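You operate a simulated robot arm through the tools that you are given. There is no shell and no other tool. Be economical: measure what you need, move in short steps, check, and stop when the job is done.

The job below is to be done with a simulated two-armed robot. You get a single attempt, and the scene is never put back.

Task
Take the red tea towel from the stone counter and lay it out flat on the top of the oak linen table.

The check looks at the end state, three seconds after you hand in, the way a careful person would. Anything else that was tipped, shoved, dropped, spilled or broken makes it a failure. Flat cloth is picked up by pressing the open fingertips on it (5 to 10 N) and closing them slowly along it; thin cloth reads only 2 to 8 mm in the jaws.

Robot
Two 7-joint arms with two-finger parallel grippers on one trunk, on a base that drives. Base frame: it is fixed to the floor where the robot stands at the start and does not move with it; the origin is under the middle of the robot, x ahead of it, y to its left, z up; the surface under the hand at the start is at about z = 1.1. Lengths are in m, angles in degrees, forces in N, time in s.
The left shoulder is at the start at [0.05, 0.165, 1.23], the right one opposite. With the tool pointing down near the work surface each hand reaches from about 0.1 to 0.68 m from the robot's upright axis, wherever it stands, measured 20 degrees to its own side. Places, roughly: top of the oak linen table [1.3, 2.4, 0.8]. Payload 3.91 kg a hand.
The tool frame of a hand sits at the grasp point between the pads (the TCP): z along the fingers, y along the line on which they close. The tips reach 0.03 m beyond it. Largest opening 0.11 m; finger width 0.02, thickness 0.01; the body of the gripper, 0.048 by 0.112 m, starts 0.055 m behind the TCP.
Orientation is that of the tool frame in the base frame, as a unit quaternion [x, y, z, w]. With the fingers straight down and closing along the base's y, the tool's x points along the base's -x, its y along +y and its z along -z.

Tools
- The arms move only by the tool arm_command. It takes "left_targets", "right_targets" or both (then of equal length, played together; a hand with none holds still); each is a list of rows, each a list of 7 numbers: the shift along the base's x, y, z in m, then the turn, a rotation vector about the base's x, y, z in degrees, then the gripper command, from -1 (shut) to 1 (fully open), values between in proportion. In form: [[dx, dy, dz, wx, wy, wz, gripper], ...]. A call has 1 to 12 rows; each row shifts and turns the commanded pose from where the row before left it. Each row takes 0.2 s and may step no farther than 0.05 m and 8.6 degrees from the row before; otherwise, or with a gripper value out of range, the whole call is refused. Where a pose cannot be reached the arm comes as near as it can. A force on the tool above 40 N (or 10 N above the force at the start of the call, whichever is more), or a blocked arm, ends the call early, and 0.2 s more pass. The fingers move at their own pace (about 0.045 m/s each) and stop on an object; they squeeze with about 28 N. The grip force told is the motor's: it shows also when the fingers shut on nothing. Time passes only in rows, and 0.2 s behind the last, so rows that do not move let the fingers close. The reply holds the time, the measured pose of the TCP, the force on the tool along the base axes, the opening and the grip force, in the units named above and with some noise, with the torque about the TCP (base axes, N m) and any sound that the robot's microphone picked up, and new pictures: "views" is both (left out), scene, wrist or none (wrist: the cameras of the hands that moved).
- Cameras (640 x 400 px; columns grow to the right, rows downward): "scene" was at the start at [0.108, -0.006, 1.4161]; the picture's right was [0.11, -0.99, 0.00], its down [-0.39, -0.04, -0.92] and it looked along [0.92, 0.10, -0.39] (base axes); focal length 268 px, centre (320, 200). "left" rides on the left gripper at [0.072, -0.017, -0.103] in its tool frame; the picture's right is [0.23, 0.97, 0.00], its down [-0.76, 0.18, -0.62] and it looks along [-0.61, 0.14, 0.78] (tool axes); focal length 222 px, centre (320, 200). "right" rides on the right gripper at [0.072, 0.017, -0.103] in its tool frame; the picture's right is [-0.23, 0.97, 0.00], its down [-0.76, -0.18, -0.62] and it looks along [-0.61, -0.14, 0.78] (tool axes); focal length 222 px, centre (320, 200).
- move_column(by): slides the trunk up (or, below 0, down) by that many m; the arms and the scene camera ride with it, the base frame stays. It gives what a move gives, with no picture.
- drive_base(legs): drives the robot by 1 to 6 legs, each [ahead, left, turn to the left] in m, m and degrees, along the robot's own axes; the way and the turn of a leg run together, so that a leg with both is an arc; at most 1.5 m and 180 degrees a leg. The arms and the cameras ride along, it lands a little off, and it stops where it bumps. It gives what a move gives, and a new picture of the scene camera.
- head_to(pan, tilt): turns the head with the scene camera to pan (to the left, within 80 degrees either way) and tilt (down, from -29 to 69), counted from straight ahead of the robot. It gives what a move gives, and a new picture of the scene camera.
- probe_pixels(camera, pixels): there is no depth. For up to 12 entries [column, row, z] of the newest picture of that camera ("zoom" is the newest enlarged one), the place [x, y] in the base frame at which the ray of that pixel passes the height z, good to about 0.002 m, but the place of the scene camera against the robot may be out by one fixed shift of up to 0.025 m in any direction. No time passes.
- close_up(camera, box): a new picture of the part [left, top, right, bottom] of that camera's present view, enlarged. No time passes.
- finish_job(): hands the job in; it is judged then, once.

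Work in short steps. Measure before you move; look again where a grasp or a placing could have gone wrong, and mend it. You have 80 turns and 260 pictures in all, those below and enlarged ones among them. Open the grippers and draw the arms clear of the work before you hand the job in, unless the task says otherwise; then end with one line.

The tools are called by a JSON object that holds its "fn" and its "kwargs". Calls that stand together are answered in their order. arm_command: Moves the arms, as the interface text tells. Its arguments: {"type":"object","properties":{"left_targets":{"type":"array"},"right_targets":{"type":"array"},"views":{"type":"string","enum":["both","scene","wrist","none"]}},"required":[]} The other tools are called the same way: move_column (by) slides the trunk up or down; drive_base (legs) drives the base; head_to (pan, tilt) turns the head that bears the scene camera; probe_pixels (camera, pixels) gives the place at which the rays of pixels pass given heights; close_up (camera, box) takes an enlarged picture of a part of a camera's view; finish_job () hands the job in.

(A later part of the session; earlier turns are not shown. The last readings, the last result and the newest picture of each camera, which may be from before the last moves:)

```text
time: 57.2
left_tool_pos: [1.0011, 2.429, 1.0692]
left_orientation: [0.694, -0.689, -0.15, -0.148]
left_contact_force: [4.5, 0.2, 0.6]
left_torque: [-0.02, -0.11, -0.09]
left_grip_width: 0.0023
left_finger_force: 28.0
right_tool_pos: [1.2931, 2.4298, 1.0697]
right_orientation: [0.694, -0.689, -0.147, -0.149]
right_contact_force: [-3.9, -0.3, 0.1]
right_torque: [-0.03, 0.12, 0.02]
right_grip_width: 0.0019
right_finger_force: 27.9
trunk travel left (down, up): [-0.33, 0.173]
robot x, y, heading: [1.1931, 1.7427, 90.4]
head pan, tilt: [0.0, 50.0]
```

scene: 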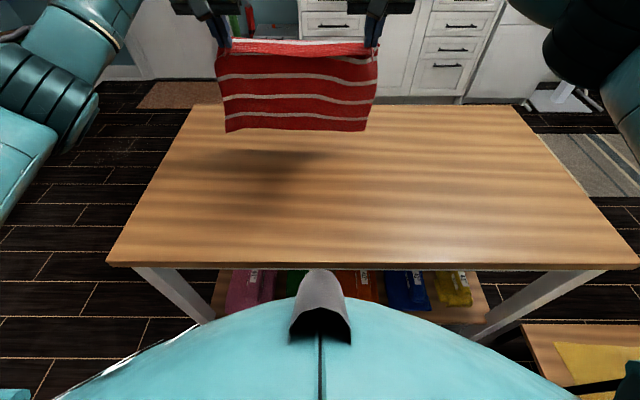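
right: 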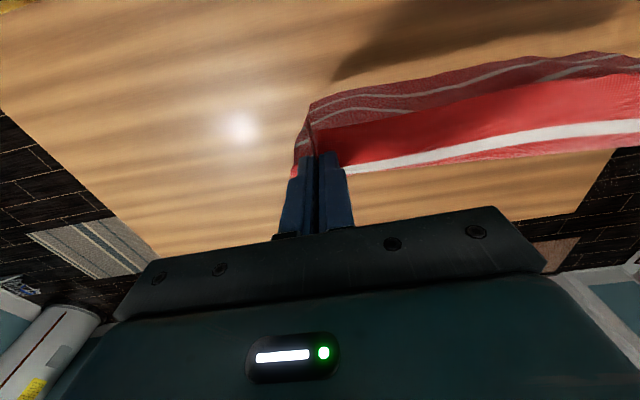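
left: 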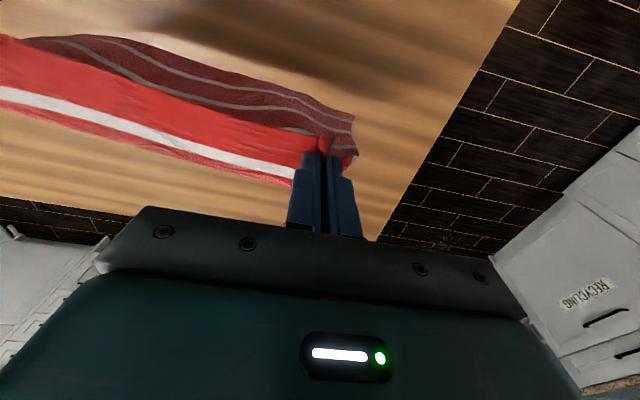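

Hands are level at y 2.43 with the free edge a few cm above the table. I lower 3 cm and check where the free edge is.

{"fn": "arm_command", "kwargs": {"left_targets": [[0.0005, 0, -0.01, 0, 0, 0, -1], [0, 0, -0.01, 0, 0, 0, -1], [0, 0, 0, 0, 0, 0, -1]], "right_targets": [[0, 0, -0.01, 0, 0, 0, -1], [0, 0, -0.01, 0, 0, 0, -1], [0, 0, 0, 0, 0, 0, -1]], "views": "both"}}

```text
time: 58.0
left_tool_pos: [1.0016, 2.429, 1.0491]
left_orientation: [0.694, -0.688, -0.15, -0.149]
left_contact_force: [3.6, -0.1, -0.2]
left_torque: [-0.03, -0.1, -0.08]
left_grip_width: 0.0024
left_finger_force: 28.2
right_tool_pos: [1.293, 2.4304, 1.0495]
right_orientation: [0.693, -0.689, -0.148, -0.149]
right_contact_force: [-2.9, 1.3, -1.0]
right_torque: [0.01, 0.09, 0.04]
right_grip_width: 0.0017
right_finger_force: 28.0
trunk travel left (down, up): [-0.33, 0.173]
robot x, y, heading: [1.1954, 1.7414, 90.2]
head pan, tilt: [0.0, 50.0]
```

scene: 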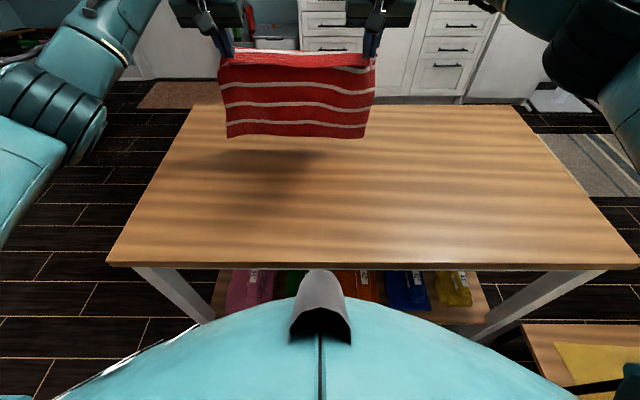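
right: 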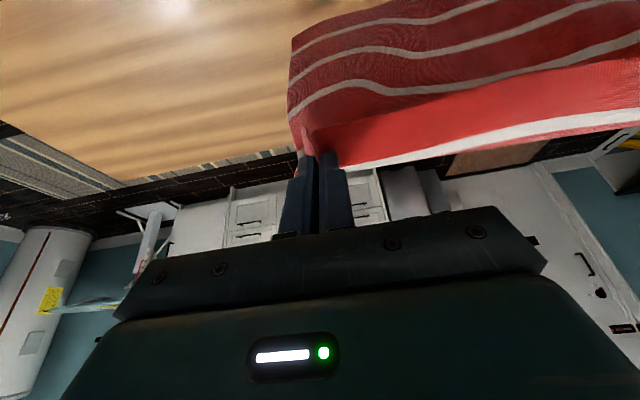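
left: 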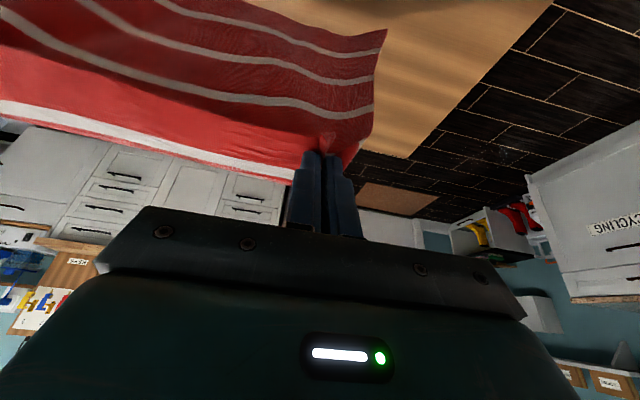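

I probe the free edge (296,137) at several heights to see its height at y≈2.43.

{"fn": "probe_pixels", "kwargs": {"camera": "scene", "pixels": [[296, 137, 0.75], [296, 137, 0.78], [296, 137, 0.81], [296, 137, 0.84], [227, 137, 0.8], [367, 138, 0.8], [296, 104, 0.75], [296, 264, 0.75]]}}

```text
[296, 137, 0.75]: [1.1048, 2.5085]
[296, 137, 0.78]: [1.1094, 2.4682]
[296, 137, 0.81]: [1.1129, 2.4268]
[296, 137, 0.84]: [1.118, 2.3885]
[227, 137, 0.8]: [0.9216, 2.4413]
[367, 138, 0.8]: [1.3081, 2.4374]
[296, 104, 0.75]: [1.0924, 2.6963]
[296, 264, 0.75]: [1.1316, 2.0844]
```

The free edge is about 4–5 cm above the table. I lower 3 cm more, then start laying along a 45° path toward the robot.

{"fn": "arm_command", "kwargs": {"left_targets": [[0, 0, -0.015, 0, 0, 0, -1], [0, 0, -0.015, 0, 0, 0, -1], [0, -0.01, -0.012, 0, 0, 0, -1], [0, -0.015, -0.015, 0, 0, 0, -1], [0, -0.015, -0.015, 0, 0, 0, -1], [0, -0.015, -0.015, -2, 0, 0, -1], [0, -0.015, -0.015, -2, 0, 0, -1], [0, 0, 0, 0, 0, 0, -1]], "right_targets": [[0, 0, -0.015, 0, 0, 0, -1], [0, 0, -0.015, 0, 0, 0, -1], [0, -0.01, -0.012, 0, 0, 0, -1], [0, -0.015, -0.015, 0, 0, 0, -1], [0, -0.015, -0.015, 0, 0, 0, -1], [0, -0.015, -0.015, -2, 0, 0, -1], [0, -0.015, -0.015, -2, 0, 0, -1], [0, 0, 0, 0, 0, 0, -1]], "views": "both"}}

```text
time: 59.8
left_tool_pos: [0.9995, 2.3579, 0.9479]
left_orientation: [0.699, -0.693, -0.126, -0.124]
left_contact_force: [4.2, 0.3, -1.6]
left_torque: [0.03, -0.11, -0.06]
left_grip_width: 0.0021
left_finger_force: 28.2
right_tool_pos: [1.2918, 2.3615, 0.9472]
right_orientation: [0.698, -0.694, -0.123, -0.123]
right_contact_force: [-4.0, -0.8, 0.0]
right_torque: [0.01, 0.11, 0.06]
right_grip_width: 0.0018
right_finger_force: 28.1
trunk travel left (down, up): [-0.33, 0.173]
robot x, y, heading: [1.1987, 1.7405, 90.5]
head pan, tilt: [0.0, 50.0]
```

scene: 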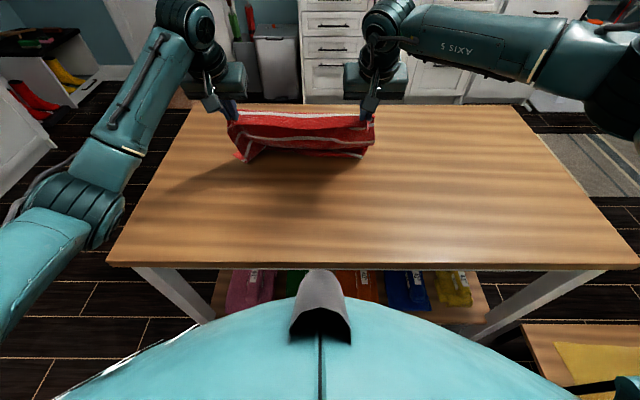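
right: 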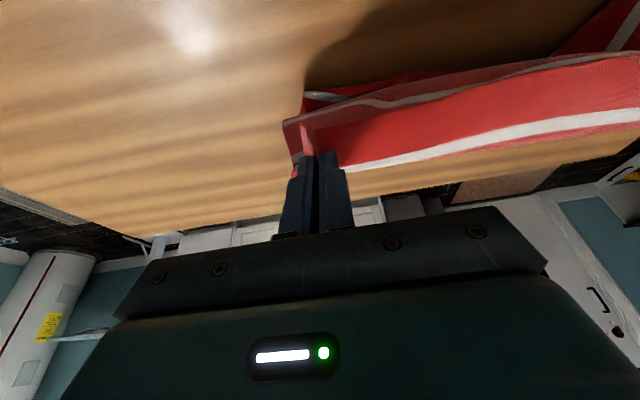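
left: 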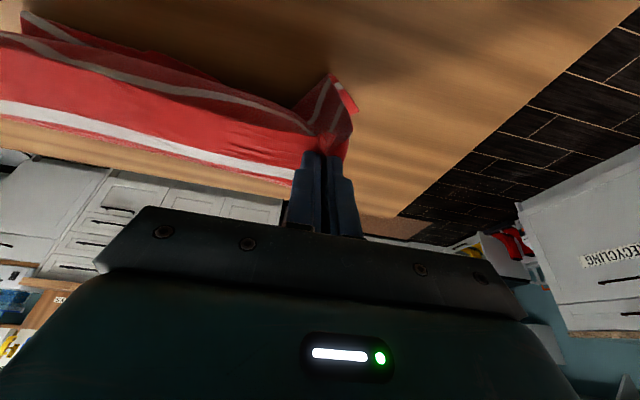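

On touching, the free edge curled toward the robot (corner at (240,160)), so the forward finger tilt favours laying the other way. I lift again and move back so the free edge lands near the front, to lay the towel away from the robot.

{"fn": "arm_command", "kwargs": {"left_targets": [[0, 0, 0.025, 0, 0, 0, -1], [0, 0, 0.03, 0, 0, 0, -1], [0, 0, 0.03, 0, 0, 0, -1], [0, -0.02, 0.03, 0, 0, 0, -1], [0, -0.03, 0, 0, 0, 0, -1], [0, -0.03, 0, 0, 0, 0, -1], [0, -0.03, 0, 0, 0, 0, -1], [0, -0.03, 0, 0, 0, 0, -1], [0, -0.02, 0, 0, 0, 0, -1], [0, 0, 0, 0, 0, 0, -1], [0, 0, 0, 0, 0, 0, -1]], "right_targets": [[0, 0, 0.025, 0, 0, 0, -1], [0, 0, 0.03, 0, 0, 0, -1], [0, 0, 0.03, 0, 0, 0, -1], [0, -0.022, 0.03, 0, 0, 0, -1], [0, -0.03, 0, 0, 0, 0, -1], [0, -0.03, 0, 0, 0, 0, -1], [0, -0.03, 0, 0, 0, 0, -1], [0, -0.03, 0, 0, 0, 0, -1], [0, -0.02, 0, 0, 0, 0, -1], [0, 0, 0, 0, 0, 0, -1], [0, 0, 0, 0, 0, 0, -1]], "views": "both"}}

```text
time: 62.2
left_tool_pos: [1.0013, 2.1993, 1.0618]
left_orientation: [0.699, -0.693, -0.125, -0.124]
left_contact_force: [2.9, 0.9, -0.9]
left_torque: [-0.01, -0.07, -0.06]
left_grip_width: 0.0025
left_finger_force: 28.6
right_tool_pos: [1.2925, 2.1983, 1.0619]
right_orientation: [0.699, -0.694, -0.124, -0.123]
right_contact_force: [-3.6, 0.8, -0.2]
right_torque: [-0.01, 0.09, 0.01]
right_grip_width: 0.002
right_finger_force: 28.3
trunk travel left (down, up): [-0.33, 0.173]
robot x, y, heading: [1.1941, 1.7435, 90.5]
head pan, tilt: [0.0, 50.0]
```

scene: 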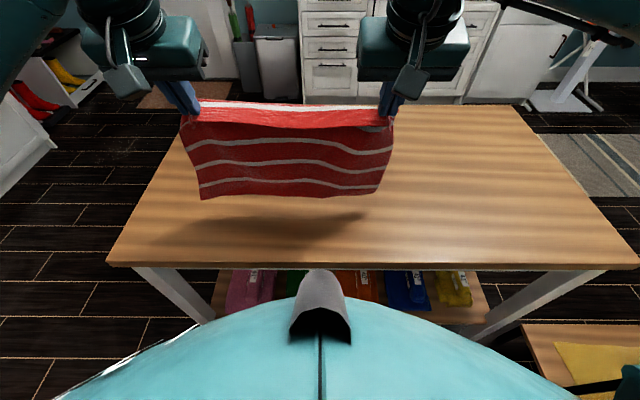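
right: 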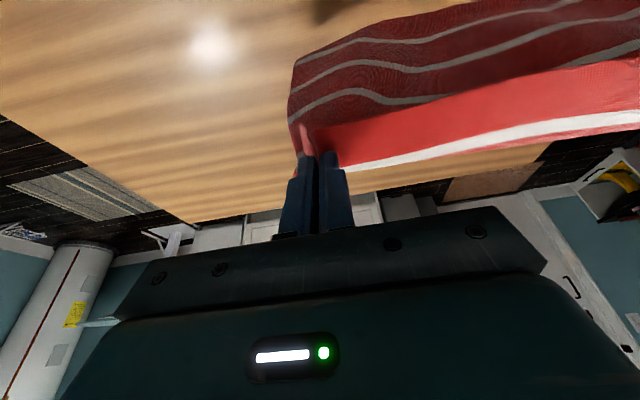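
left: 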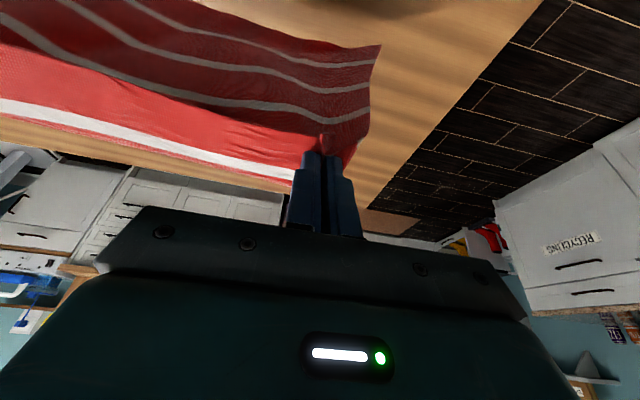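

The towel hangs free again at y≈2.2. Now I lower with forward motion so the free edge trails toward me, first part of the way.

{"fn": "arm_command", "kwargs": {"left_targets": [[0, 0.002, -0.015, 0, 0, 0, -1], [0, 0.005, -0.015, 0, 0, 0, -1], [0, 0.01, -0.015, 0, 0, 0, -1], [0, 0.012, -0.012, 0, 0, 0, -1], [0, 0.015, -0.015, 0, 0, 0, -1], [0, 0.015, -0.015, 0, 0, 0, -1], [0, 0.015, -0.015, 0, 0, 0, -1], [0, 0.015, -0.015, 0, 0, 0, -1], [0, 0.015, -0.015, 0, 0, 0, -1], [0, 0, 0, 0, 0, 0, -1]], "right_targets": [[0, 0.002, -0.015, 0, 0, 0, -1], [0, 0.005, -0.015, 0, 0, 0, -1], [0, 0.01, -0.015, 0, 0, 0, -1], [0, 0.012, -0.012, 0, 0, 0, -1], [0, 0.015, -0.015, 0, 0, 0, -1], [0, 0.015, -0.015, 0, 0, 0, -1], [0, 0.015, -0.015, 0, 0, 0, -1], [0, 0.015, -0.015, 0, 0, 0, -1], [0, 0.015, -0.015, 0, 0, 0, -1], [0, 0, 0, 0, 0, 0, -1]], "views": "scene"}}

```text
time: 64.4
left_tool_pos: [1.0026, 2.3047, 0.931]
left_orientation: [0.699, -0.693, -0.125, -0.125]
left_contact_force: [1.5, 0.2, 0.0]
left_torque: [0.0, -0.04, -0.05]
left_grip_width: 0.0022
left_finger_force: 27.8
right_tool_pos: [1.2931, 2.3042, 0.9323]
right_orientation: [0.699, -0.694, -0.123, -0.124]
right_contact_force: [-1.4, -0.3, 0.0]
right_torque: [0.0, 0.05, 0.0]
right_grip_width: 0.0021
right_finger_force: 27.8
trunk travel left (down, up): [-0.33, 0.173]
robot x, y, heading: [1.1958, 1.7404, 90.2]
head pan, tilt: [0.0, 50.0]
```

scene: 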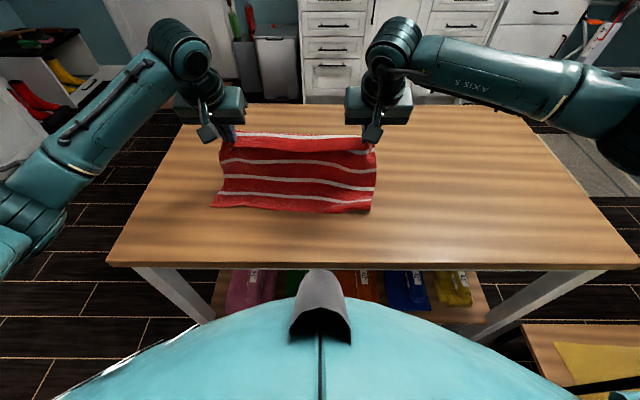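

It lays out well with the free edge trailing toward me. I continue forward and down to just above the table.

{"fn": "arm_command", "kwargs": {"left_targets": [[0, 0.015, -0.015, 0, 0, 0, -1], [0, 0.015, -0.015, 0, 0, 0, -1], [0, 0.016, -0.015, 0, 0, 0, -1], [0, 0.016, -0.015, 0, 0, 0, -1], [0, 0.016, -0.015, 0, 0, 0, -1], [0, 0.016, -0.015, 0, 0, 0, -1], [0, 0.016, -0.015, 0, 0, 0, -1], [0, 0.01, -0.01, 0, 0, 0, -1], [0, 0, 0, 0, 0, 0, -1]], "right_targets": [[0, 0.015, -0.015, 0, 0, 0, -1], [0, 0.015, -0.015, 0, 0, 0, -1], [0, 0.016, -0.015, 0, 0, 0, -1], [0, 0.016, -0.015, 0, 0, 0, -1], [0, 0.016, -0.015, 0, 0, 0, -1], [0, 0.016, -0.015, 0, 0, 0, -1], [0, 0.016, -0.015, 0, 0, 0, -1], [0, 0.01, -0.01, 0, 0, 0, -1], [0, 0, 0, 0, 0, 0, -1]], "views": "both"}}

```text
time: 66.4
left_tool_pos: [1.0021, 2.4233, 0.8178]
left_orientation: [0.698, -0.694, -0.125, -0.125]
left_contact_force: [1.0, -0.5, -0.6]
left_torque: [-0.02, -0.04, -0.05]
left_grip_width: 0.002
left_finger_force: 27.9
right_tool_pos: [1.2924, 2.4233, 0.8155]
right_orientation: [0.698, -0.694, -0.123, -0.124]
right_contact_force: [-2.1, -1.1, 0.8]
right_torque: [0.03, 0.0, 0.04]
right_grip_width: 0.0019
right_finger_force: 27.9
trunk travel left (down, up): [-0.33, 0.173]
robot x, y, heading: [1.1991, 1.7446, 90.7]
head pan, tilt: [0.0, 50.0]
```

scene: 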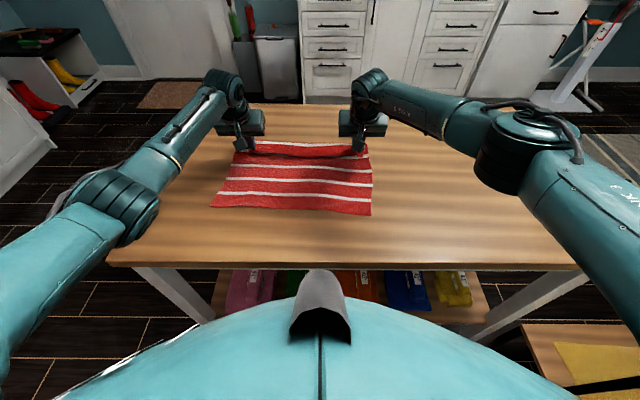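
right: 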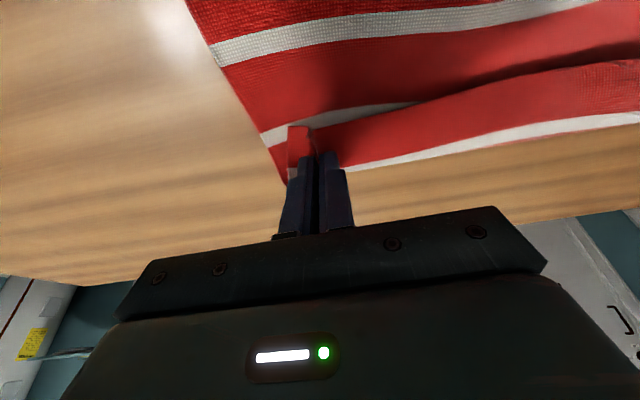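
left: 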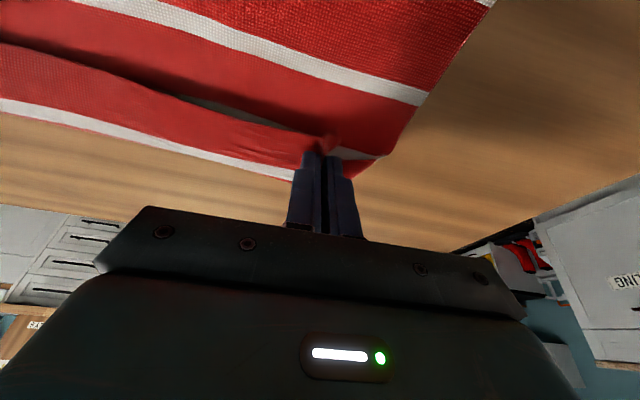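

The near edge now lies flat at (215,206)–(371,214); I measure it to know how much farther the hands must go to leave no slack.

{"fn": "probe_pixels", "kwargs": {"camera": "scene", "pixels": [[212, 206, 0.76], [370, 215, 0.76], [290, 210, 0.76], [371, 170, 0.76]]}}

{"fn": "close_up", "kwargs": {"camera": "scene", "box": [190, 90, 420, 234]}}

```text
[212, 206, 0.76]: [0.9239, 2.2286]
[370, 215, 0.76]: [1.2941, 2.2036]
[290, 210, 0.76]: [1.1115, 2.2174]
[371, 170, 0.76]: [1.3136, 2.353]
```

```text
2.78 times, centred on (305, 162) of scene
```

zoom: 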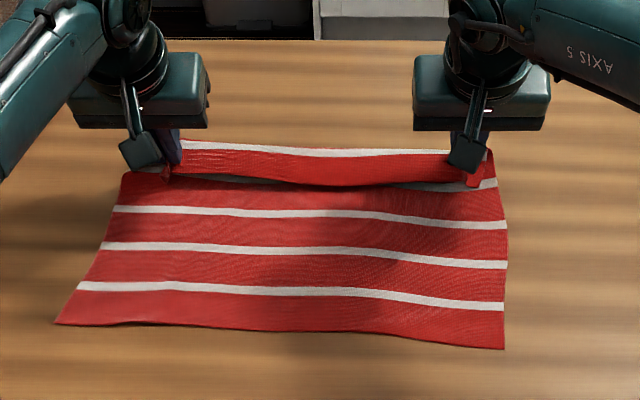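

Near edge is at y≈2.22–2.235, so the gripped edge belongs near 2.49; it is at 2.44 with some slack fold. I tilt 16° more for reach and go 5.5 cm farther forward.

{"fn": "arm_command", "kwargs": {"left_targets": [[0, 0, 0, 8, 0, 0, -1], [0, 0, 0, 8, 0, 0, -1], [0, 0.012, -0.003, 0, 0, 0, -1], [0, 0.012, -0.003, 0, 0, 0, -1], [0, 0.012, -0.003, 0, 0, 0, -1], [0, 0.012, -0.003, 0, 0, 0, -1], [0, 0, 0, 0, 0, 0, -1]], "right_targets": [[0, 0, 0, 8, 0, 0, -1], [0, 0, 0, 8, 0, 0, -1], [0, 0.012, -0.003, 0, 0, 0, -1], [0, 0.012, -0.003, 0, 0, 0, -1], [0, 0.012, -0.003, 0, 0, 0, -1], [0, 0.012, -0.003, 0, 0, 0, -1], [0, 0, 0, 0, 0, 0, -1]], "views": "both"}}

```text
time: 68.0
left_tool_pos: [1.0009, 2.4714, 0.8041]
left_orientation: [0.674, -0.669, -0.22, -0.221]
left_contact_force: [2.4, 0.0, -0.3]
left_torque: [-0.01, -0.03, -0.1]
left_grip_width: 0.0021
left_finger_force: 27.8
right_tool_pos: [1.2926, 2.47, 0.8024]
right_orientation: [0.675, -0.67, -0.219, -0.22]
right_contact_force: [-3.0, 0.6, 0.0]
right_torque: [0.04, 0.01, 0.04]
right_grip_width: 0.0018
right_finger_force: 27.8
trunk travel left (down, up): [-0.33, 0.173]
robot x, y, heading: [1.1953, 1.7463, 90.3]
head pan, tilt: [0.0, 50.0]
```

scene: 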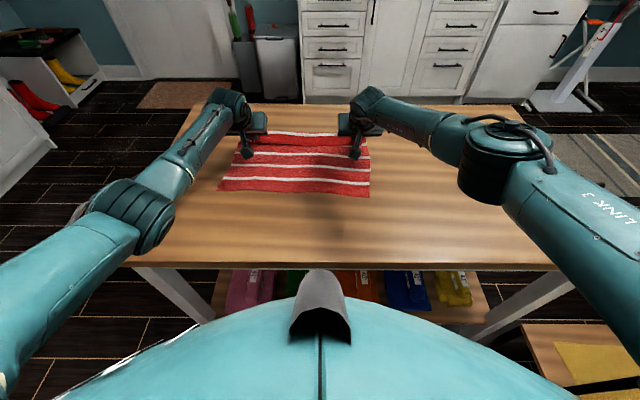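
right: 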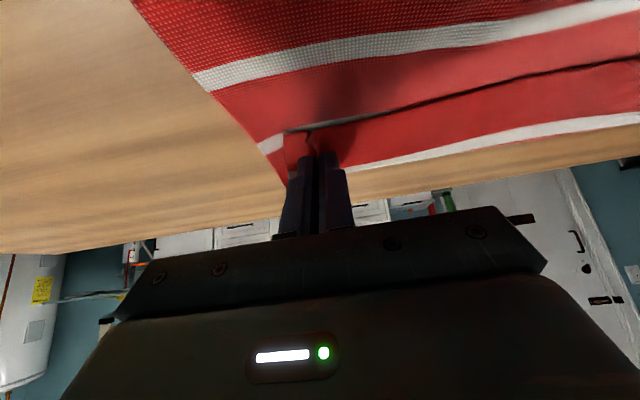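
left: 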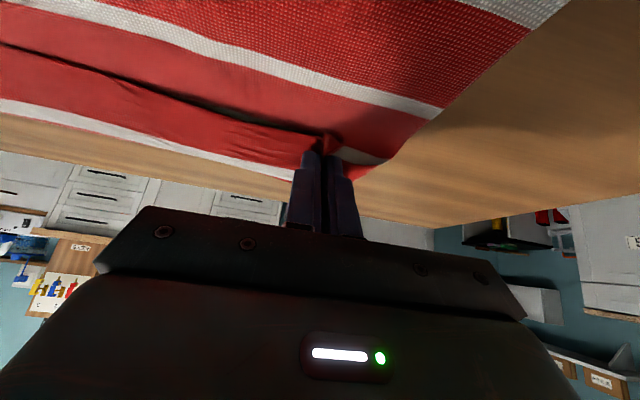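

Near edge dragged forward, so it is taut; but the wrist views show the hem beyond the pinch is folded back over the towel. Laying toward the robot would leave that hem flat, and the 40° tilt now gives the reach for it, so I lift again straight up at the far side.

{"fn": "arm_command", "kwargs": {"left_targets": [[0, 0, 0.02, 0, 0, 0, -1], [0, 0, 0.025, 0, 0, 0, -1], [0, 0.003, 0.025, 0, 0, 0, -1], [0, 0.005, 0.025, 0, 0, 0, -1], [0, 0.005, 0.03, 0, 0, 0, -1], [0, 0.005, 0.03, 0, 0, 0, -1], [0, 0.005, 0.03, 0, 0, 0, -1], [0, 0.005, 0.03, 0, 0, 0, -1], [0, 0, 0.025, 0, 0, 0, -1], [0, 0, 0.02, 0, 0, 0, -1], [0, 0, 0, 0, 0, 0, -1], [0, 0, 0, 0, 0, 0, -1]], "right_targets": [[0, 0, 0.02, 0, 0, 0, -1], [0, 0, 0.025, 0, 0, 0, -1], [0, 0.003, 0.025, 0, 0, 0, -1], [0, 0.005, 0.025, 0, 0, 0, -1], [0, 0.005, 0.03, 0, 0, 0, -1], [0, 0.005, 0.03, 0, 0, 0, -1], [0, 0.005, 0.03, 0, 0, 0, -1], [0, 0.005, 0.03, 0, 0, 0, -1], [0, 0.001, 0.026, 0, 0, 0, -1], [0, 0, 0.02, 0, 0, 0, -1], [0, 0, 0, 0, 0, 0, -1], [0, 0, 0, 0, 0, 0, -1]], "views": "scene"}}

```text
time: 70.6
left_tool_pos: [1.003, 2.4994, 1.0639]
left_orientation: [0.675, -0.67, -0.22, -0.22]
left_contact_force: [3.4, -0.9, 0.1]
left_torque: [0.0, -0.07, -0.12]
left_grip_width: 0.0024
left_finger_force: 28.4
right_tool_pos: [1.2951, 2.4932, 1.0629]
right_orientation: [0.675, -0.67, -0.218, -0.22]
right_contact_force: [-2.7, 0.7, -0.6]
right_torque: [0.02, 0.09, 0.06]
right_grip_width: 0.0021
right_finger_force: 27.8
right hand out of reach, approached as far as the arm can: row 9, 10
trunk travel left (down, up): [-0.33, 0.173]
robot x, y, heading: [1.1946, 1.7449, 90.6]
head pan, tilt: [0.0, 50.0]
```

scene: 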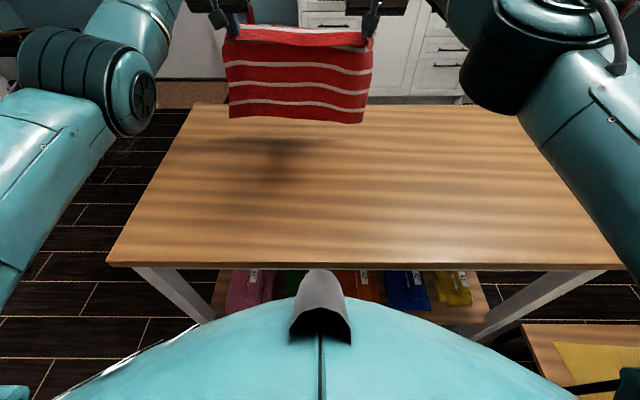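

Free edge hangs at y≈2.5. I now lower while pulling back and turning the fingers toward vertical, so that the edge lags behind on the far side when it touches.

{"fn": "arm_command", "kwargs": {"left_targets": [[0, -0.015, -0.02, -3, 0, 0, -1], [0, -0.02, -0.02, -4, 0, 0, -1], [0, -0.025, -0.02, -5, 0, 0, -1], [0, -0.022, -0.015, -6, 0, 0, -1], [0, -0.022, -0.015, -6, 0, 0, -1], [0, -0.022, -0.015, -6, 0, 0, -1], [0, -0.02, -0.015, -6, 0, 0, -1]], "right_targets": [[0, -0.012, -0.02, -3, 0, 0, -1], [0, -0.018, -0.02, -4, 0, 0, -1], [0, -0.024, -0.02, -5, 0, 0, -1], [0, -0.022, -0.015, -6, 0, 0, -1], [0, -0.022, -0.015, -6, 0, 0, -1], [0, -0.022, -0.015, -6, 0, 0, -1], [0, -0.02, -0.015, -6, 0, 0, -1]], "views": "both"}}

```text
time: 72.2
left_tool_pos: [1.001, 2.3537, 0.9438]
left_orientation: [0.71, -0.704, -0.003, 0.0]
left_contact_force: [5.1, -0.4, -1.3]
left_torque: [-0.01, -0.13, -0.04]
left_grip_width: 0.0022
left_finger_force: 27.4
right_tool_pos: [1.2937, 2.3548, 0.9401]
right_orientation: [0.71, -0.705, -0.001, 0.0]
right_contact_force: [-5.1, 0.4, 0.0]
right_torque: [0.01, 0.2, -0.01]
right_grip_width: 0.0022
right_finger_force: 27.8
trunk travel left (down, up): [-0.33, 0.173]
robot x, y, heading: [1.1969, 1.7423, 90.3]
head pan, tilt: [0.0, 50.0]
```

scene: 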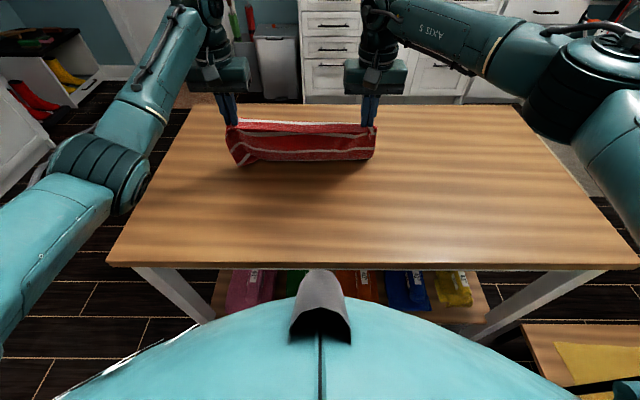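
right: 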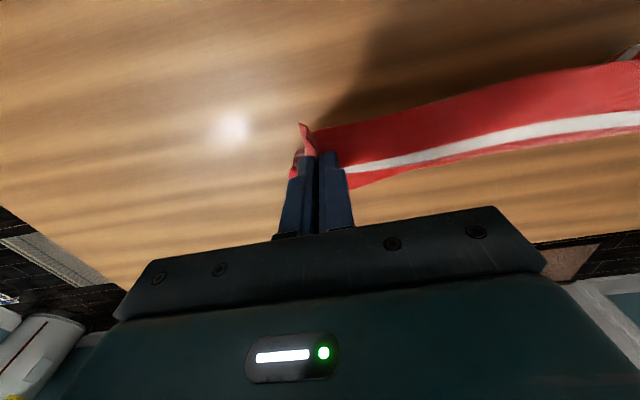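
left: 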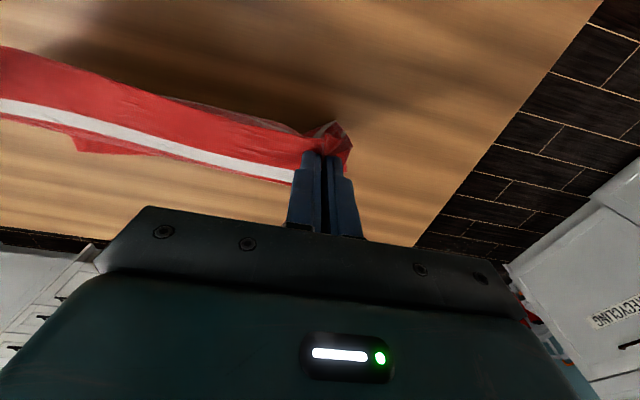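

The wrist views now show cloth lying beyond the hands on the far side. I zoom in before going on.

{"fn": "close_up", "kwargs": {"camera": "scene", "box": [190, 80, 420, 224]}}

```text
2.78 times, centred on (305, 152) of scene
```

zoom: 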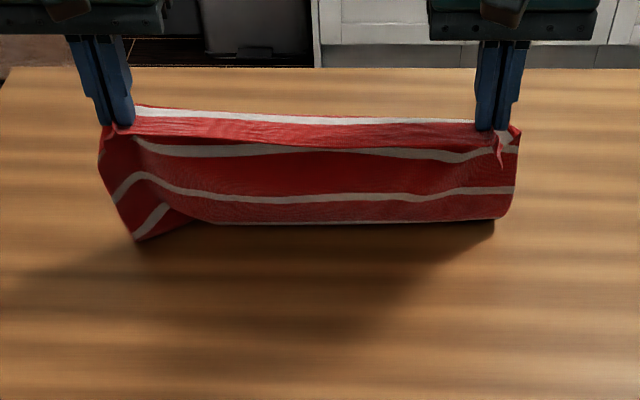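

Mostly it folds to the far side as wanted, only the left corner is tucked toward me. Before redoing this with a little more room, I check how much gap there is between robot base and table by looking down.

{"fn": "head_to", "kwargs": {"pan": 0, "tilt": 69}}

{"fn": "head_to", "kwargs": {"pan": 50, "tilt": 60}}

```text
time: 73.0
left_tool_pos: [1.0002, 2.3545, 0.9446]
left_orientation: [0.709, -0.705, -0.003, 0.0]
left_contact_force: [5.5, 0.3, -0.1]
left_torque: [-0.05, -0.14, -0.06]
left_grip_width: 0.0022
left_finger_force: 27.9
right_tool_pos: [1.2946, 2.3533, 0.9417]
right_orientation: [0.71, -0.704, -0.002, -0.001]
right_contact_force: [-6.0, 0.6, 0.7]
right_torque: [0.04, 0.16, 0.03]
right_grip_width: 0.002
right_finger_force: 28.7
trunk travel left (down, up): [-0.33, 0.173]
robot x, y, heading: [1.1981, 1.7412, 90.2]
head pan, tilt: [0.0, 68.8]
```

scene: 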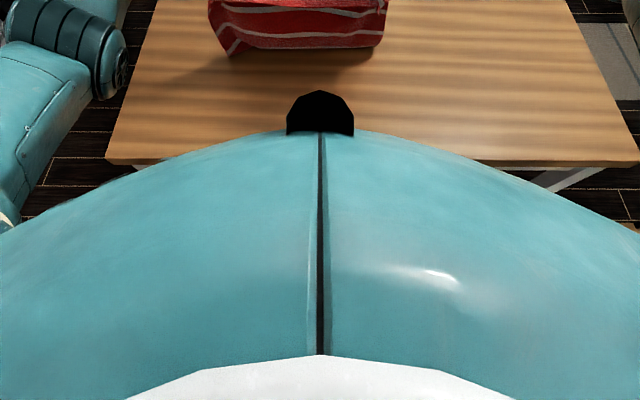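

```text
time: 74.2
left_tool_pos: [1.0007, 2.3545, 0.9452]
left_orientation: [0.71, -0.704, -0.003, -0.001]
left_contact_force: [5.5, 0.3, 0.3]
left_torque: [0.01, -0.13, -0.04]
left_grip_width: 0.0022
left_finger_force: 27.8
right_tool_pos: [1.2951, 2.355, 0.9407]
right_orientation: [0.71, -0.704, 0.0, -0.001]
right_contact_force: [-5.4, 0.5, -0.6]
right_torque: [-0.01, 0.17, 0.0]
right_grip_width: 0.0021
right_finger_force: 28.3
trunk travel left (down, up): [-0.33, 0.173]
robot x, y, heading: [1.1977, 1.7412, 90.3]
head pan, tilt: [50.0, 60.0]
```

scene: 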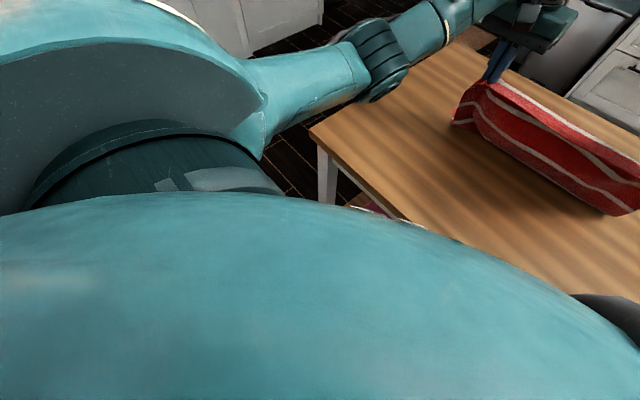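

The base is hidden, so I won't drive closer. I redo it: lift, tilt forward to y≈2.5 with the free edge just above the table, let it settle, then pull back briskly so the edge lags behind by inertia and friction.

{"fn": "arm_command", "kwargs": {"left_targets": [[0.001, 0, 0.03, 7, 0, 0, -1], [0, 0.005, 0.03, 7, 0, 0, -1], [0, 0.02, 0.03, 7, 0, 0, -1], [0, 0.03, 0.025, 7, 0, 0, -1], [0, 0.03, 0.005, 6, 0, 0, -1], [0, 0.03, 0, 6, 0, 0, -1], [0, 0.025, 0, 0, 0, 0, -1], [0, 0, 0, 0, 0, 0, -1], [0, 0, -0.015, 0, 0, 0, -1], [0, 0, 0, 0, 0, 0, -1]], "right_targets": [[-0.001, 0, 0.032, 7, 0, 0, -1], [0, 0.005, 0.032, 7, 0, 0, -1], [0, 0.02, 0.03, 7, 0, 0, -1], [0, 0.03, 0.025, 7, 0, 0, -1], [0, 0.03, 0.005, 6, 0, 0, -1], [0, 0.03, 0, 6, 0, 0, -1], [0, 0.025, 0, 0, 0, 0, -1], [0, 0, 0, 0, 0, 0, -1], [0, 0, -0.015, 0, 0, 0, -1], [0, 0, 0, 0, 0, 0, -1]], "views": "none"}}

{"fn": "head_to", "kwargs": {"pan": 0, "tilt": 45}}

```text
time: 76.4
left_tool_pos: [1.0017, 2.4922, 1.0502]
left_orientation: [0.667, -0.66, -0.245, -0.244]
left_contact_force: [3.7, 0.1, 0.0]
left_torque: [-0.01, -0.08, -0.07]
left_grip_width: 0.0022
left_finger_force: 28.0
right_tool_pos: [1.2934, 2.4939, 1.0483]
right_orientation: [0.667, -0.662, -0.241, -0.243]
right_contact_force: [-4.4, -0.1, -0.7]
right_torque: [0.0, 0.11, 0.06]
right_grip_width: 0.0017
right_finger_force: 27.8
trunk travel left (down, up): [-0.33, 0.173]
robot x, y, heading: [1.1954, 1.7407, 90.1]
head pan, tilt: [50.0, 60.0]
```

```text
time: 77.6
left_tool_pos: [1.0008, 2.4936, 1.048]
left_orientation: [0.666, -0.661, -0.244, -0.244]
left_contact_force: [4.1, 0.6, -0.2]
left_torque: [0.04, -0.06, -0.12]
left_grip_width: 0.0024
left_finger_force: 28.0
right_tool_pos: [1.2937, 2.4931, 1.0482]
right_orientation: [0.667, -0.662, -0.242, -0.243]
right_contact_force: [-4.5, 0.8, -0.3]
right_torque: [-0.01, 0.12, 0.07]
right_grip_width: 0.002
right_finger_force: 27.8
trunk travel left (down, up): [-0.33, 0.173]
robot x, y, heading: [1.1939, 1.7393, 90.5]
head pan, tilt: [0.0, 45.0]
```

scene: 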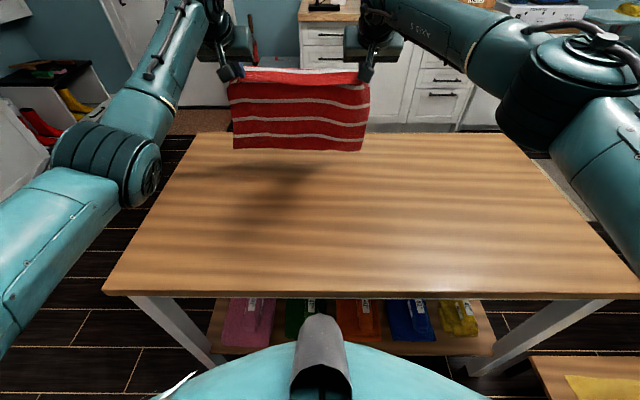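

Towel hangs straight at y≈2.51. I lower 2.5 cm, pause, then pull back briskly and downward.

{"fn": "arm_command", "kwargs": {"left_targets": [[0, 0.005, -0.012, 0, 0, 0, -1], [0, 0, -0.012, 0, 0, 0, -1], [0, 0, 0, 0, 0, 0, -1], [0, -0.035, -0.02, -5, 0, 0, -1], [0, -0.04, -0.026, -7, 0, 0, -1], [0, -0.038, -0.03, -8, 0, 0, -1], [0, -0.034, -0.03, -8, 0, 0, -1], [0, -0.028, -0.03, -8, 0, 0, -1], [0, 0, 0, 0, 0, 0, -1]], "right_targets": [[0, 0.005, -0.012, 0, 0, 0, -1], [0, 0, -0.012, 0, 0, 0, -1], [0, 0, 0, 0, 0, 0, -1], [0, -0.035, -0.02, -5, 0, 0, -1], [0, -0.04, -0.026, -7, 0, 0, -1], [0, -0.038, -0.03, -8, 0, 0, -1], [0, -0.034, -0.03, -8, 0, 0, -1], [0, -0.028, -0.03, -8, 0, 0, -1], [0, 0, 0, 0, 0, 0, -1]], "views": "both"}}

```text
time: 79.6
left_tool_pos: [1.0002, 2.3231, 0.888]
left_orientation: [0.709, -0.704, -0.027, -0.025]
left_contact_force: [4.7, 0.7, 0.7]
left_torque: [0.01, -0.14, -0.01]
left_grip_width: 0.0023
left_finger_force: 28.2
right_tool_pos: [1.295, 2.3225, 0.8902]
right_orientation: [0.709, -0.704, -0.025, -0.025]
right_contact_force: [-4.4, 0.3, -0.3]
right_torque: [0.0, 0.2, -0.01]
right_grip_width: 0.0018
right_finger_force: 28.4
trunk travel left (down, up): [-0.33, 0.173]
robot x, y, heading: [1.1966, 1.7426, 90.3]
head pan, tilt: [0.0, 45.0]
```

scene: 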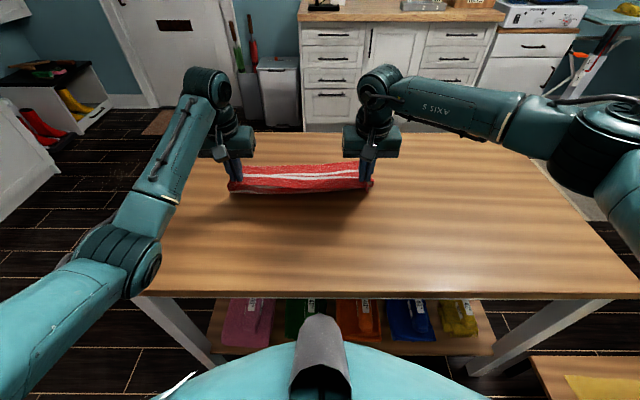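
right: 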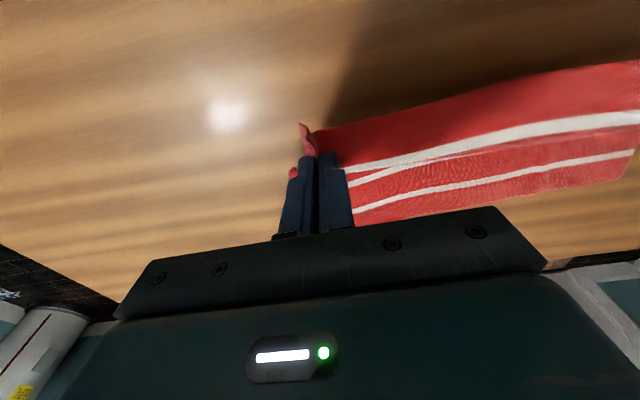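
left: 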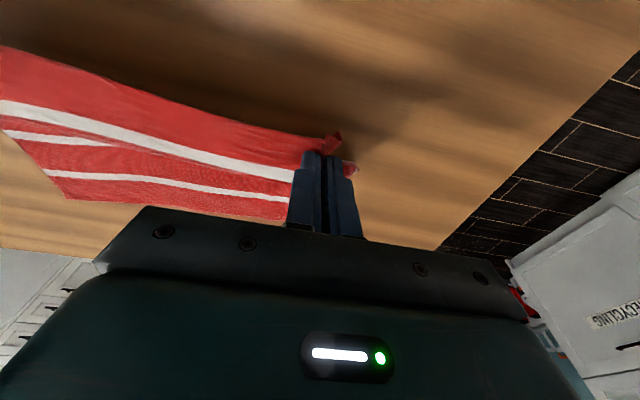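

The cloth now trails to the far side cleanly. I measure the free edge in the wrist views, left (68,197), right (618,184).

{"fn": "probe_pixels", "kwargs": {"camera": "left", "pixels": [[68, 197, 0.76], [200, 210, 0.76], [285, 218, 0.76]]}}

{"fn": "probe_pixels", "kwargs": {"camera": "right", "pixels": [[618, 184, 0.76], [500, 202, 0.76], [365, 223, 0.76]]}}

```text
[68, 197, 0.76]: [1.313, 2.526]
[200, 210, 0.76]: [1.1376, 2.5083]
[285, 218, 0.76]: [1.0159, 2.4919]
```

```text
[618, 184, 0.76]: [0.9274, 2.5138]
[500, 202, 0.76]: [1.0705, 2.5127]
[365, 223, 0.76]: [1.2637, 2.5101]
```

Free edge lies at y≈2.51, so the near edge should end near 2.23. I continue back 7 cm and down to TCP z≈0.80.

{"fn": "arm_command", "kwargs": {"left_targets": [[0, -0.015, -0.018, -2, 0, 0, -1], [0, -0.015, -0.018, -2, 0, 0, -1], [0, -0.015, -0.018, 0, 0, 0, -1], [0, -0.013, -0.018, 0, 0, 0, -1], [0, -0.012, -0.014, 0, 0, 0, -1], [0, 0, 0, 0, 0, 0, -1]], "right_targets": [[0, -0.015, -0.018, -2, 0, 0, -1], [0, -0.015, -0.018, -2, 0, 0, -1], [0, -0.015, -0.018, 0, 0, 0, -1], [0, -0.013, -0.018, 0, 0, 0, -1], [0, -0.012, -0.016, 0, 0, 0, -1], [0, 0, 0, 0, 0, 0, -1]], "views": "both"}}

```text
time: 81.0
left_tool_pos: [1.0016, 2.2531, 0.8021]
left_orientation: [0.71, -0.704, -0.003, -0.001]
left_contact_force: [2.1, 0.4, 0.9]
left_torque: [-0.02, -0.06, -0.01]
left_grip_width: 0.0021
left_finger_force: 28.1
right_tool_pos: [1.2917, 2.2542, 0.801]
right_orientation: [0.71, -0.704, -0.002, -0.001]
right_contact_force: [-0.9, 0.2, -0.6]
right_torque: [0.02, 0.05, 0.01]
right_grip_width: 0.002
right_finger_force: 28.1
trunk travel left (down, up): [-0.33, 0.173]
robot x, y, heading: [1.1981, 1.7396, 90.4]
head pan, tilt: [0.0, 45.0]
```

scene: 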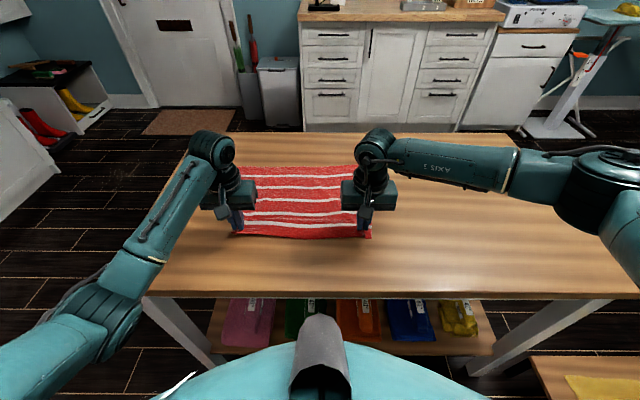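
right: 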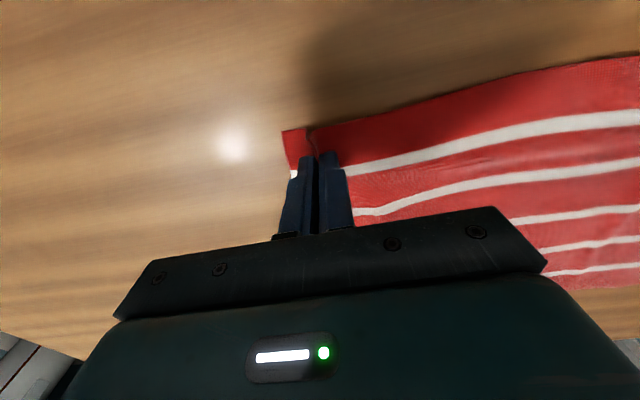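
left: 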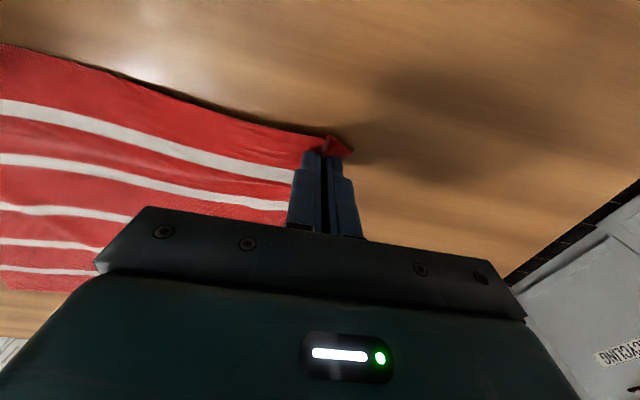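

Very good: hem forward, stripes parallel. I lower the last bit toward contact, pulling back slightly to take out slack.

{"fn": "arm_command", "kwargs": {"left_targets": [[0, -0.004, -0.005, 0, 0, 0, -1], [0, -0.003, -0.004, 0, 0, 0, -1], [0, 0, -0.002, 0, 0, 0, -1], [0, 0, 0, 0, 0, 0, -1]], "right_targets": [[0, -0.004, -0.005, 0, 0, 0, -1], [0, -0.003, -0.004, 0, 0, 0, -1], [0, 0, -0.002, 0, 0, 0, -1], [0, 0, 0, 0, 0, 0, -1]], "views": "none"}}

```text
time: 82.0
left_tool_pos: [1.0033, 2.2454, 0.7928]
left_orientation: [0.71, -0.705, -0.003, -0.002]
left_contact_force: [1.4, -0.5, 0.3]
left_torque: [0.02, -0.06, -0.01]
left_grip_width: 0.0025
left_finger_force: 28.4
right_tool_pos: [1.292, 2.2476, 0.7918]
right_orientation: [0.709, -0.705, -0.002, -0.003]
right_contact_force: [-0.9, -0.3, 10.5]
right_torque: [-0.02, -0.01, 0.05]
right_grip_width: 0.0019
right_finger_force: 28.1
trunk travel left (down, up): [-0.33, 0.173]
robot x, y, heading: [1.1984, 1.7433, 90.5]
head pan, tilt: [0.0, 45.0]
```

Right touches at 10 N (table top z≈0.762). I ease the right 1 mm up, the left 1 mm down, then open both slowly to 5 cm so the fingers spread the pinched folds back out.

{"fn": "arm_command", "kwargs": {"left_targets": [[0, 0, -0.001, 0, 0, 0, -1], [0, 0, 0, 0, 0, 0, -0.9], [0, 0, 0, 0, 0, 0, -0.8], [0, 0, 0, 0, 0, 0, -0.7], [0, 0, 0, 0, 0, 0, -0.6], [0, 0, 0, 0, 0, 0, -0.5], [0, 0, 0, 0, 0, 0, -0.4], [0, 0, 0, 0, 0, 0, -0.3], [0, 0, 0, 0, 0, 0, -0.2], [0, 0, 0, 0, 0, 0, -0.1], [0, 0, 0, 0, 0, 0, -0.05]], "right_targets": [[0, 0, 0.0005, 0, 0, 0, -1], [0, 0, 0, 0, 0, 0, -0.9], [0, 0, 0, 0, 0, 0, -0.8], [0, 0, 0, 0, 0, 0, -0.7], [0, 0, 0, 0, 0, 0, -0.6], [0, 0, 0, 0, 0, 0, -0.5], [0, 0, 0, 0, 0, 0, -0.4], [0, 0, 0, 0, 0, 0, -0.3], [0, 0, 0, 0, 0, 0, -0.2], [0, 0, 0, 0, 0, 0, -0.1], [0, 0, 0, 0, 0, 0, -0.05]], "views": "wrist"}}

```text
time: 84.4
left_tool_pos: [1.0021, 2.2469, 0.7911]
left_orientation: [0.71, -0.704, -0.003, -0.001]
left_contact_force: [0.3, 0.1, 2.4]
left_torque: [0.0, 0.0, -0.05]
left_grip_width: 0.0516
left_finger_force: 0.1
right_tool_pos: [1.2921, 2.2462, 0.7909]
right_orientation: [0.71, -0.705, -0.001, -0.001]
right_contact_force: [-3.2, -0.7, 9.9]
right_torque: [-0.08, -0.07, -0.02]
right_grip_width: 0.0486
right_finger_force: 0.0
trunk travel left (down, up): [-0.33, 0.173]
robot x, y, heading: [1.1926, 1.744, 90.4]
head pan, tilt: [0.0, 45.0]
```

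right: 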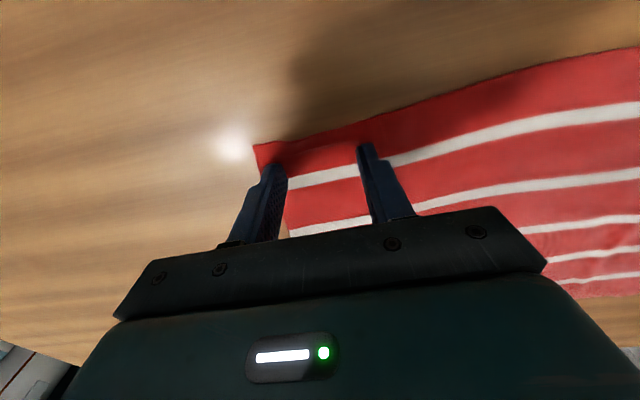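
left: 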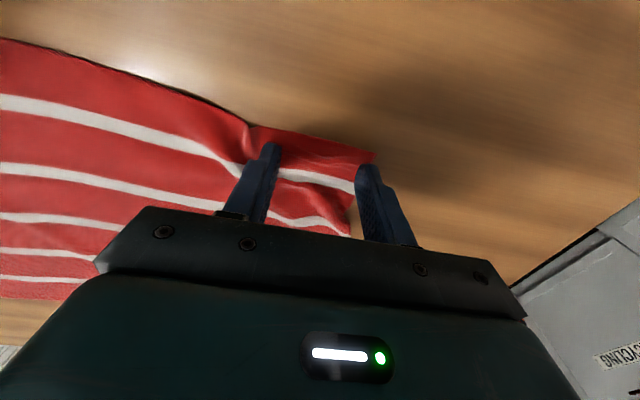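

The folds are spread out, with a little bulge left beside the left hand. I lift both hands straight up slowly to see the towel whole.

{"fn": "arm_command", "kwargs": {"left_targets": [[0, 0, 0.008, 0, 0, 0, -0.05], [0, 0, 0.02, 0, 0, 0, -0.05], [0, -0.01, 0.03, 0, 0, 0, -0.05], [0, -0.02, 0.035, 0, 0, 0, -0.05], [0, -0.02, 0.035, 0, 0, 0, -0.05], [-0.03, -0.02, 0.03, 0, 0, 0, -0.05], [-0.04, -0.02, 0, 0, 0, 0, -0.05], [-0.04, 0, 0, 0, 0, 0, -0.05]], "right_targets": [[0, 0, 0.008, 0, 0, 0, -0.05], [0, 0, 0.02, 0, 0, 0, -0.05], [0, -0.01, 0.03, 0, 0, 0, -0.05], [0, -0.02, 0.035, 0, 0, 0, -0.05], [0, -0.02, 0.035, 0, 0, 0, -0.05], [0.03, -0.02, 0.03, 0, 0, 0, -0.05], [0.04, -0.02, 0, 0, 0, 0, -0.05], [0.04, 0, 0, 0, 0, 0, -0.05]], "views": "both"}}

{"fn": "close_up", "kwargs": {"camera": "scene", "box": [190, 130, 420, 274]}}

```text
time: 86.2
left_tool_pos: [0.8931, 2.1564, 0.9472]
left_orientation: [0.709, -0.705, -0.002, 0.0]
left_contact_force: [0.2, -0.5, 0.9]
left_torque: [0.0, 0.0, 0.01]
left_grip_width: 0.052
left_finger_force: 0.0
right_tool_pos: [1.4026, 2.1569, 0.9495]
right_orientation: [0.71, -0.704, -0.001, -0.001]
right_contact_force: [-0.5, -0.9, 0.6]
right_torque: [-0.01, 0.0, 0.03]
right_grip_width: 0.0523
right_finger_force: 0.1
trunk travel left (down, up): [-0.33, 0.173]
robot x, y, heading: [1.1975, 1.7434, 90.5]
head pan, tilt: [0.0, 45.0]
```

scene: 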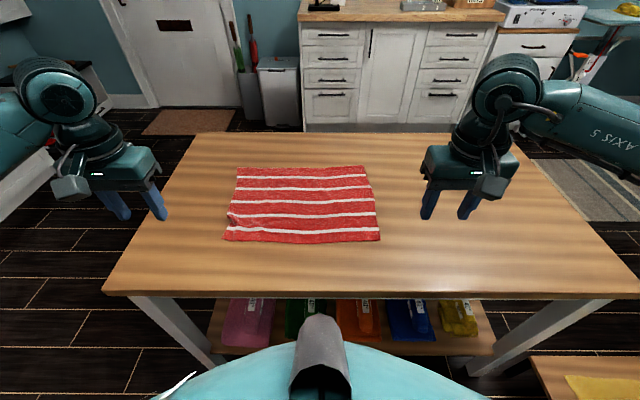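
right: 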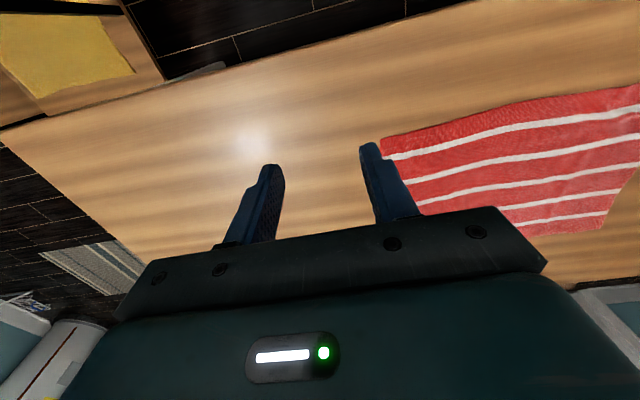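
left: 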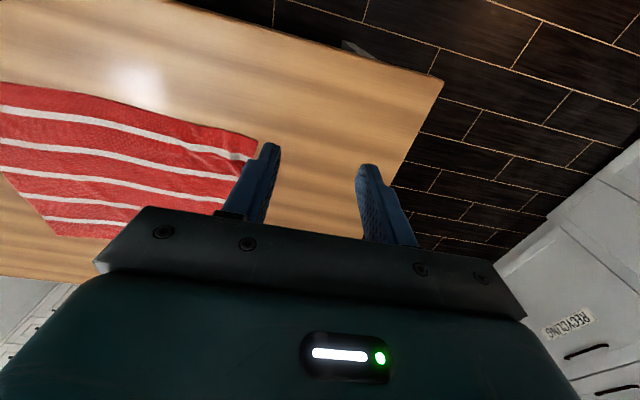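

```text
2.78 times, centred on (305, 202) of scene
```

zoom: 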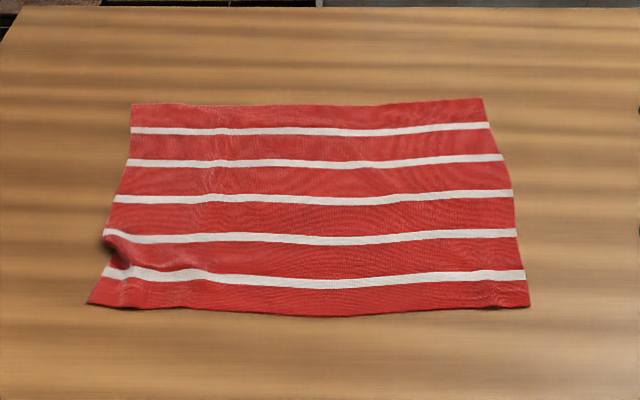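

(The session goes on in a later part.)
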